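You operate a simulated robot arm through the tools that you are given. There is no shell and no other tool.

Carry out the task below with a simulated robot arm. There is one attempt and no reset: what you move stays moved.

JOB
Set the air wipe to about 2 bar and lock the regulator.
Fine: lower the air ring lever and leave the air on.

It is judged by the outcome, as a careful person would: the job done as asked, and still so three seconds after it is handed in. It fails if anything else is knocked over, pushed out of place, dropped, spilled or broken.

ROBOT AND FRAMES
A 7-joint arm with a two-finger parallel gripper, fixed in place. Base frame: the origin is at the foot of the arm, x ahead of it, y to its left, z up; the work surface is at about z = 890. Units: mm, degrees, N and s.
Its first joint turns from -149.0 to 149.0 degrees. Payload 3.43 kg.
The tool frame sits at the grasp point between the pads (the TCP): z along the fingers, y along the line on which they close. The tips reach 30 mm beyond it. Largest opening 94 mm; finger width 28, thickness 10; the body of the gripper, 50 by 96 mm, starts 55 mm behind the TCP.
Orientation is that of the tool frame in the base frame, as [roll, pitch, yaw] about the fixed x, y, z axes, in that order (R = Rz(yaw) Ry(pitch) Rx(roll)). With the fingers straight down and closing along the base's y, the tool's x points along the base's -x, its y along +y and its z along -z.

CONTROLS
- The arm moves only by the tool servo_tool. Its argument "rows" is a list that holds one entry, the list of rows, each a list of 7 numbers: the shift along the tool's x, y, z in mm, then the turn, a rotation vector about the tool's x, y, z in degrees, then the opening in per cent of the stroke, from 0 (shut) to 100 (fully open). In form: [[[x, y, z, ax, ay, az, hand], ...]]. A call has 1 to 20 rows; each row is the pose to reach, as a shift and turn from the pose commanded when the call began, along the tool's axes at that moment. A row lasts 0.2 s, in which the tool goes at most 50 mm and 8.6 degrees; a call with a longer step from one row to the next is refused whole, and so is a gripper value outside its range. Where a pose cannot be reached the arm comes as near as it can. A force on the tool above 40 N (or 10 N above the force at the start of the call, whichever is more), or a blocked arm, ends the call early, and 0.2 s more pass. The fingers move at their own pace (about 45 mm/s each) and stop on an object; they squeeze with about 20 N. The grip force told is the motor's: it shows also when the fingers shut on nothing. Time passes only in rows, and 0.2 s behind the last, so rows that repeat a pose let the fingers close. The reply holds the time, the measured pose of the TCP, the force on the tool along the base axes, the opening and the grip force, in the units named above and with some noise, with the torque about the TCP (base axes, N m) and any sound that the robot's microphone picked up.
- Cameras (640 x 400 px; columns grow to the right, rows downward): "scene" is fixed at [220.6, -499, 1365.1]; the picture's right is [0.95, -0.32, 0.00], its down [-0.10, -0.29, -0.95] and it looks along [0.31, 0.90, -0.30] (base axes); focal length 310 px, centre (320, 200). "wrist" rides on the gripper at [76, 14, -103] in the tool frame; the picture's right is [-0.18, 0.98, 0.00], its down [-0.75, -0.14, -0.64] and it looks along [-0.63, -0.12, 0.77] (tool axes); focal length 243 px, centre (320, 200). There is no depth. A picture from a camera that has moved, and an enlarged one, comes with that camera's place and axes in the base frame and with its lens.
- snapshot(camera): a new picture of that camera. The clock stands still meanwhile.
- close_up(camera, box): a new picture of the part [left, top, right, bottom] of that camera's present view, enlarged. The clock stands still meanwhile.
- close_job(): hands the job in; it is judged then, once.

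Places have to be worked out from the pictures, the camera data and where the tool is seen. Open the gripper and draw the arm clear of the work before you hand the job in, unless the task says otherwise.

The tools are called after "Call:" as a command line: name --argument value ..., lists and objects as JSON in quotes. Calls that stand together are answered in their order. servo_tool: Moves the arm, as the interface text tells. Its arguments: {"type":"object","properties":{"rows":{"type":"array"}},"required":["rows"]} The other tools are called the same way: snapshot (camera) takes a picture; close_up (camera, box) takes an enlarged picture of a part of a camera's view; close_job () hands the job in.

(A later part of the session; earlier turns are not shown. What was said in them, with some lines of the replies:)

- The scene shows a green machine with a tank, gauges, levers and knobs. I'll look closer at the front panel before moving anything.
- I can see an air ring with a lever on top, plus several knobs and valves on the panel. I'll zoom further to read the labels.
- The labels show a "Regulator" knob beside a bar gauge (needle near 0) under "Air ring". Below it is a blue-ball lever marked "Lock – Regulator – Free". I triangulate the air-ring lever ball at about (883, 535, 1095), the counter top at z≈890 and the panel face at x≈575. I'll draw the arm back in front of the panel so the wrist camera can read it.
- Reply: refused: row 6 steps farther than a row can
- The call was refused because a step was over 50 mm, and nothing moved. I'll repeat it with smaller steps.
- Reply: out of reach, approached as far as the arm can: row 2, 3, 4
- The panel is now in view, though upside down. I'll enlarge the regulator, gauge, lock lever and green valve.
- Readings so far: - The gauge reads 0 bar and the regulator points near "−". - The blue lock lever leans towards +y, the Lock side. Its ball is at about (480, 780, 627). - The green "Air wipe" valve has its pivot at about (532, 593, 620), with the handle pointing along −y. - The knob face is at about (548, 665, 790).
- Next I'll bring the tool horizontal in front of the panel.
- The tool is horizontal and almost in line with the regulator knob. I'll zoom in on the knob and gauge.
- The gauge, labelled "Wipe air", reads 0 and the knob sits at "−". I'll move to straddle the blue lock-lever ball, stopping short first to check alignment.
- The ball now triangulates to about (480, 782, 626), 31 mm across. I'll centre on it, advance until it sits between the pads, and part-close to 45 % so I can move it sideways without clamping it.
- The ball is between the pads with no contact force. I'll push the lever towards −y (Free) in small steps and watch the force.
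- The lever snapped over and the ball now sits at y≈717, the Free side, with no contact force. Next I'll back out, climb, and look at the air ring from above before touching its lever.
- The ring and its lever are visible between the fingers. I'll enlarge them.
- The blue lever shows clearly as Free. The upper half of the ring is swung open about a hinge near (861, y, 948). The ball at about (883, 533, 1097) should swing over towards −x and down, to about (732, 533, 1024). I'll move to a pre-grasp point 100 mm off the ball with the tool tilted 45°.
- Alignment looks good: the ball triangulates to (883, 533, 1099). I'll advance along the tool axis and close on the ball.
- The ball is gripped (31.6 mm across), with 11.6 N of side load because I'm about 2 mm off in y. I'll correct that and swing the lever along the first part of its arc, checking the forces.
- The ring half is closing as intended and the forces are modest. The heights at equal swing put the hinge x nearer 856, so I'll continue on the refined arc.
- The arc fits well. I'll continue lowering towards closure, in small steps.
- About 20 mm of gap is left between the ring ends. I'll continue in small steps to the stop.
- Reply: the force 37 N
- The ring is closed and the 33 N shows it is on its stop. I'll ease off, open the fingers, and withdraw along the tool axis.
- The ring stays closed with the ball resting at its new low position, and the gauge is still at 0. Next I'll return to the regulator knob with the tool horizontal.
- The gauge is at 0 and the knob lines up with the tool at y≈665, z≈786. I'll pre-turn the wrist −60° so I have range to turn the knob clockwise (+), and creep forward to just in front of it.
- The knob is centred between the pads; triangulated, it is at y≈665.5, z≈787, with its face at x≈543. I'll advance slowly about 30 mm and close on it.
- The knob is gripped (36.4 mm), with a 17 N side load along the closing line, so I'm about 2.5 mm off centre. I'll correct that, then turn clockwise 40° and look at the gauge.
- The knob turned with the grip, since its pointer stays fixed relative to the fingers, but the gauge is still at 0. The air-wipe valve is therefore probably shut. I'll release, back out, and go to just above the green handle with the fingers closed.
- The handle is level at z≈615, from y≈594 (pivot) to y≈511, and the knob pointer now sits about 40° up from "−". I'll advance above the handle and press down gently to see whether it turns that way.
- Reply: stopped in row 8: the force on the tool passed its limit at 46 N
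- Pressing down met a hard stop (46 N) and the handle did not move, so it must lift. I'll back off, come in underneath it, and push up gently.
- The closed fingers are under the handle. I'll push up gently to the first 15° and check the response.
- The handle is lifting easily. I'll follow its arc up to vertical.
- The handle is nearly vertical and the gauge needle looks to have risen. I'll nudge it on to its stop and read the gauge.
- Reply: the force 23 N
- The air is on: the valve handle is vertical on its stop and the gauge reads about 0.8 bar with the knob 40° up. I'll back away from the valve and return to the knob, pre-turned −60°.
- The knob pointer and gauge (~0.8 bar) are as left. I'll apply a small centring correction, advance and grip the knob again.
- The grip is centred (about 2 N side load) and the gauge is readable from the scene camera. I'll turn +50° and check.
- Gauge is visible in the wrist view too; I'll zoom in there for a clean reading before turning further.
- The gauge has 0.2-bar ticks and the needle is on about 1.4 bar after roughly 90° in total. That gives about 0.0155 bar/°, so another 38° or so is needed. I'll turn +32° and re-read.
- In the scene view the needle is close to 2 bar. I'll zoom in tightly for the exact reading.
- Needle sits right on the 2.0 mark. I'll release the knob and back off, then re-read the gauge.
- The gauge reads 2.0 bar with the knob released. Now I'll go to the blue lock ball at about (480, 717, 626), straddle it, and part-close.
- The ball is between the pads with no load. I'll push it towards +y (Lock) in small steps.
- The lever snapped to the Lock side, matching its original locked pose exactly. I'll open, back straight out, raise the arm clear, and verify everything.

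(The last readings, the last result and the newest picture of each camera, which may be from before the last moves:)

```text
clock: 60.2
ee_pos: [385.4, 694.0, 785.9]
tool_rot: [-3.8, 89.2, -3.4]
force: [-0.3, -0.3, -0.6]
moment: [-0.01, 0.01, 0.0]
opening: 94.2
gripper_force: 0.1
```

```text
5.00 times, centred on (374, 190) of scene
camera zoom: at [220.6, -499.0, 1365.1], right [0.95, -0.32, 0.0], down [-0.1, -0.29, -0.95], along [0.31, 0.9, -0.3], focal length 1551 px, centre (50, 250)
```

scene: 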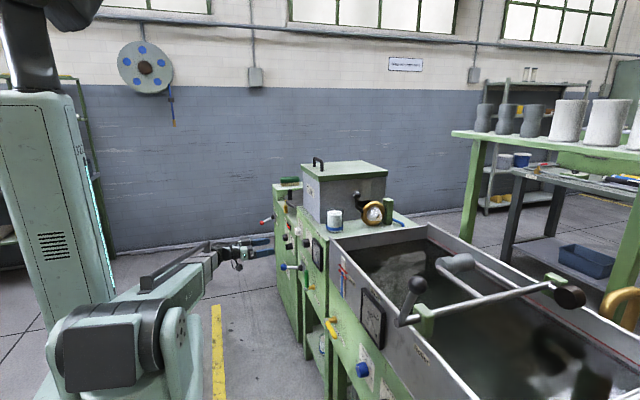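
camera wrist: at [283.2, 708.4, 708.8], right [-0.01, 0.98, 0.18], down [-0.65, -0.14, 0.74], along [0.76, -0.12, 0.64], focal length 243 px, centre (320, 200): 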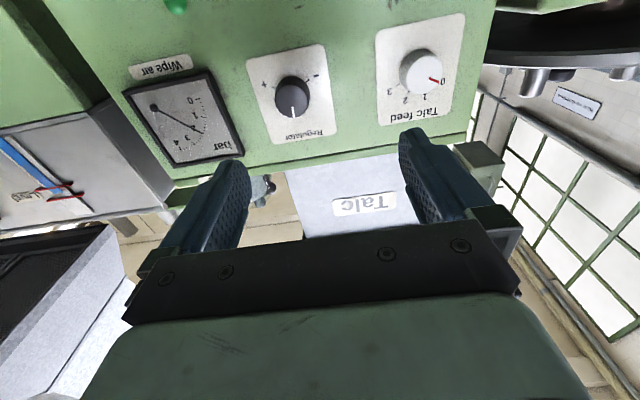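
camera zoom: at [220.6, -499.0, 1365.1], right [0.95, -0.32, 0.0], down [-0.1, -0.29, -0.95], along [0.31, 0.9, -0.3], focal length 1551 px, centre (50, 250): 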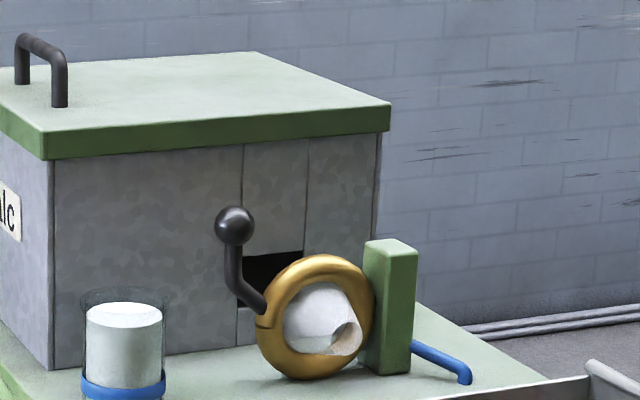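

All of it holds: the ring is closed with air visibly blowing through it, the lever is on Lock, and the valve is open. One last gauge check.

Call:
close_up --camera "wrist" --box '[125, 70, 253, 150]'

Call:
close_up --camera "scene" --box '[306, 245, 330, 260]'

```text
5.00 times, centred on (189, 110) of wrist
camera zoom: at [283.2, 708.4, 708.8], right [-0.01, 0.98, 0.18], down [-0.65, -0.14, 0.74], along [0.76, -0.12, 0.64], focal length 1213 px, centre (975, 650)
```

zoom: 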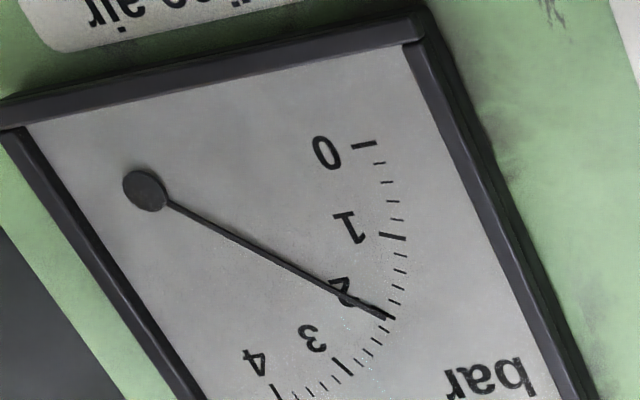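

```text
16.00 times, centred on (318, 252) of scene
camera zoom: at [220.6, -499.0, 1365.1], right [0.95, -0.32, 0.0], down [-0.1, -0.29, -0.95], along [0.31, 0.9, -0.3], focal length 4963 px, centre (352, -640)
```

zoom: 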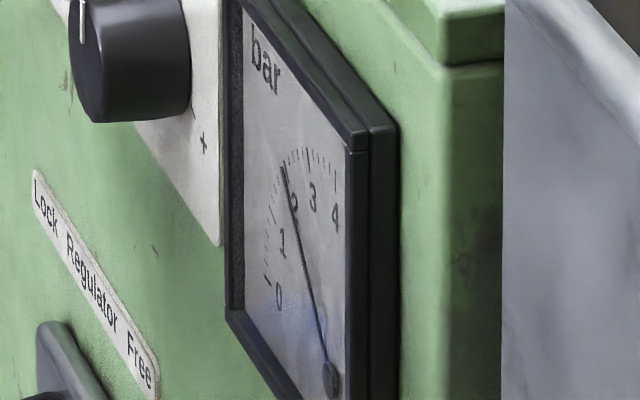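

The gauge stays on 2.0 bar, the regulator is locked, the ring lever is down, and the air is on. The gripper is open and the arm is about 160 mm clear of the panel, so I'm handing in.

Call:
close_job

```text
The job is handed in.
```

The air wipe is set to 2.0 bar, the regulator is locked, the air ring lever is down, and the air is on. I checked all four in the last pictures before handing in:

- **Air ring:** I swung the lever over and down, and the ring is closed. Air can be seen blowing through it.
- **Air supply:** The green "Air wipe" valve was shut, so I opened it by lifting the handle to vertical.
- **Regulator:** The lock lever was on Lock, so I moved it to Free, turned the knob up, and moved it back to Lock. The gauge still read 2.0 bar with the knob released and after locking.

I first tried pushing the green valve handle down. It hit a hard stop at 46 N, which cut that move short. The handle didn't move, and it lifted normally afterwards.

I saw nothing else moved or knocked. The gripper is open and the arm is clear of the panel.
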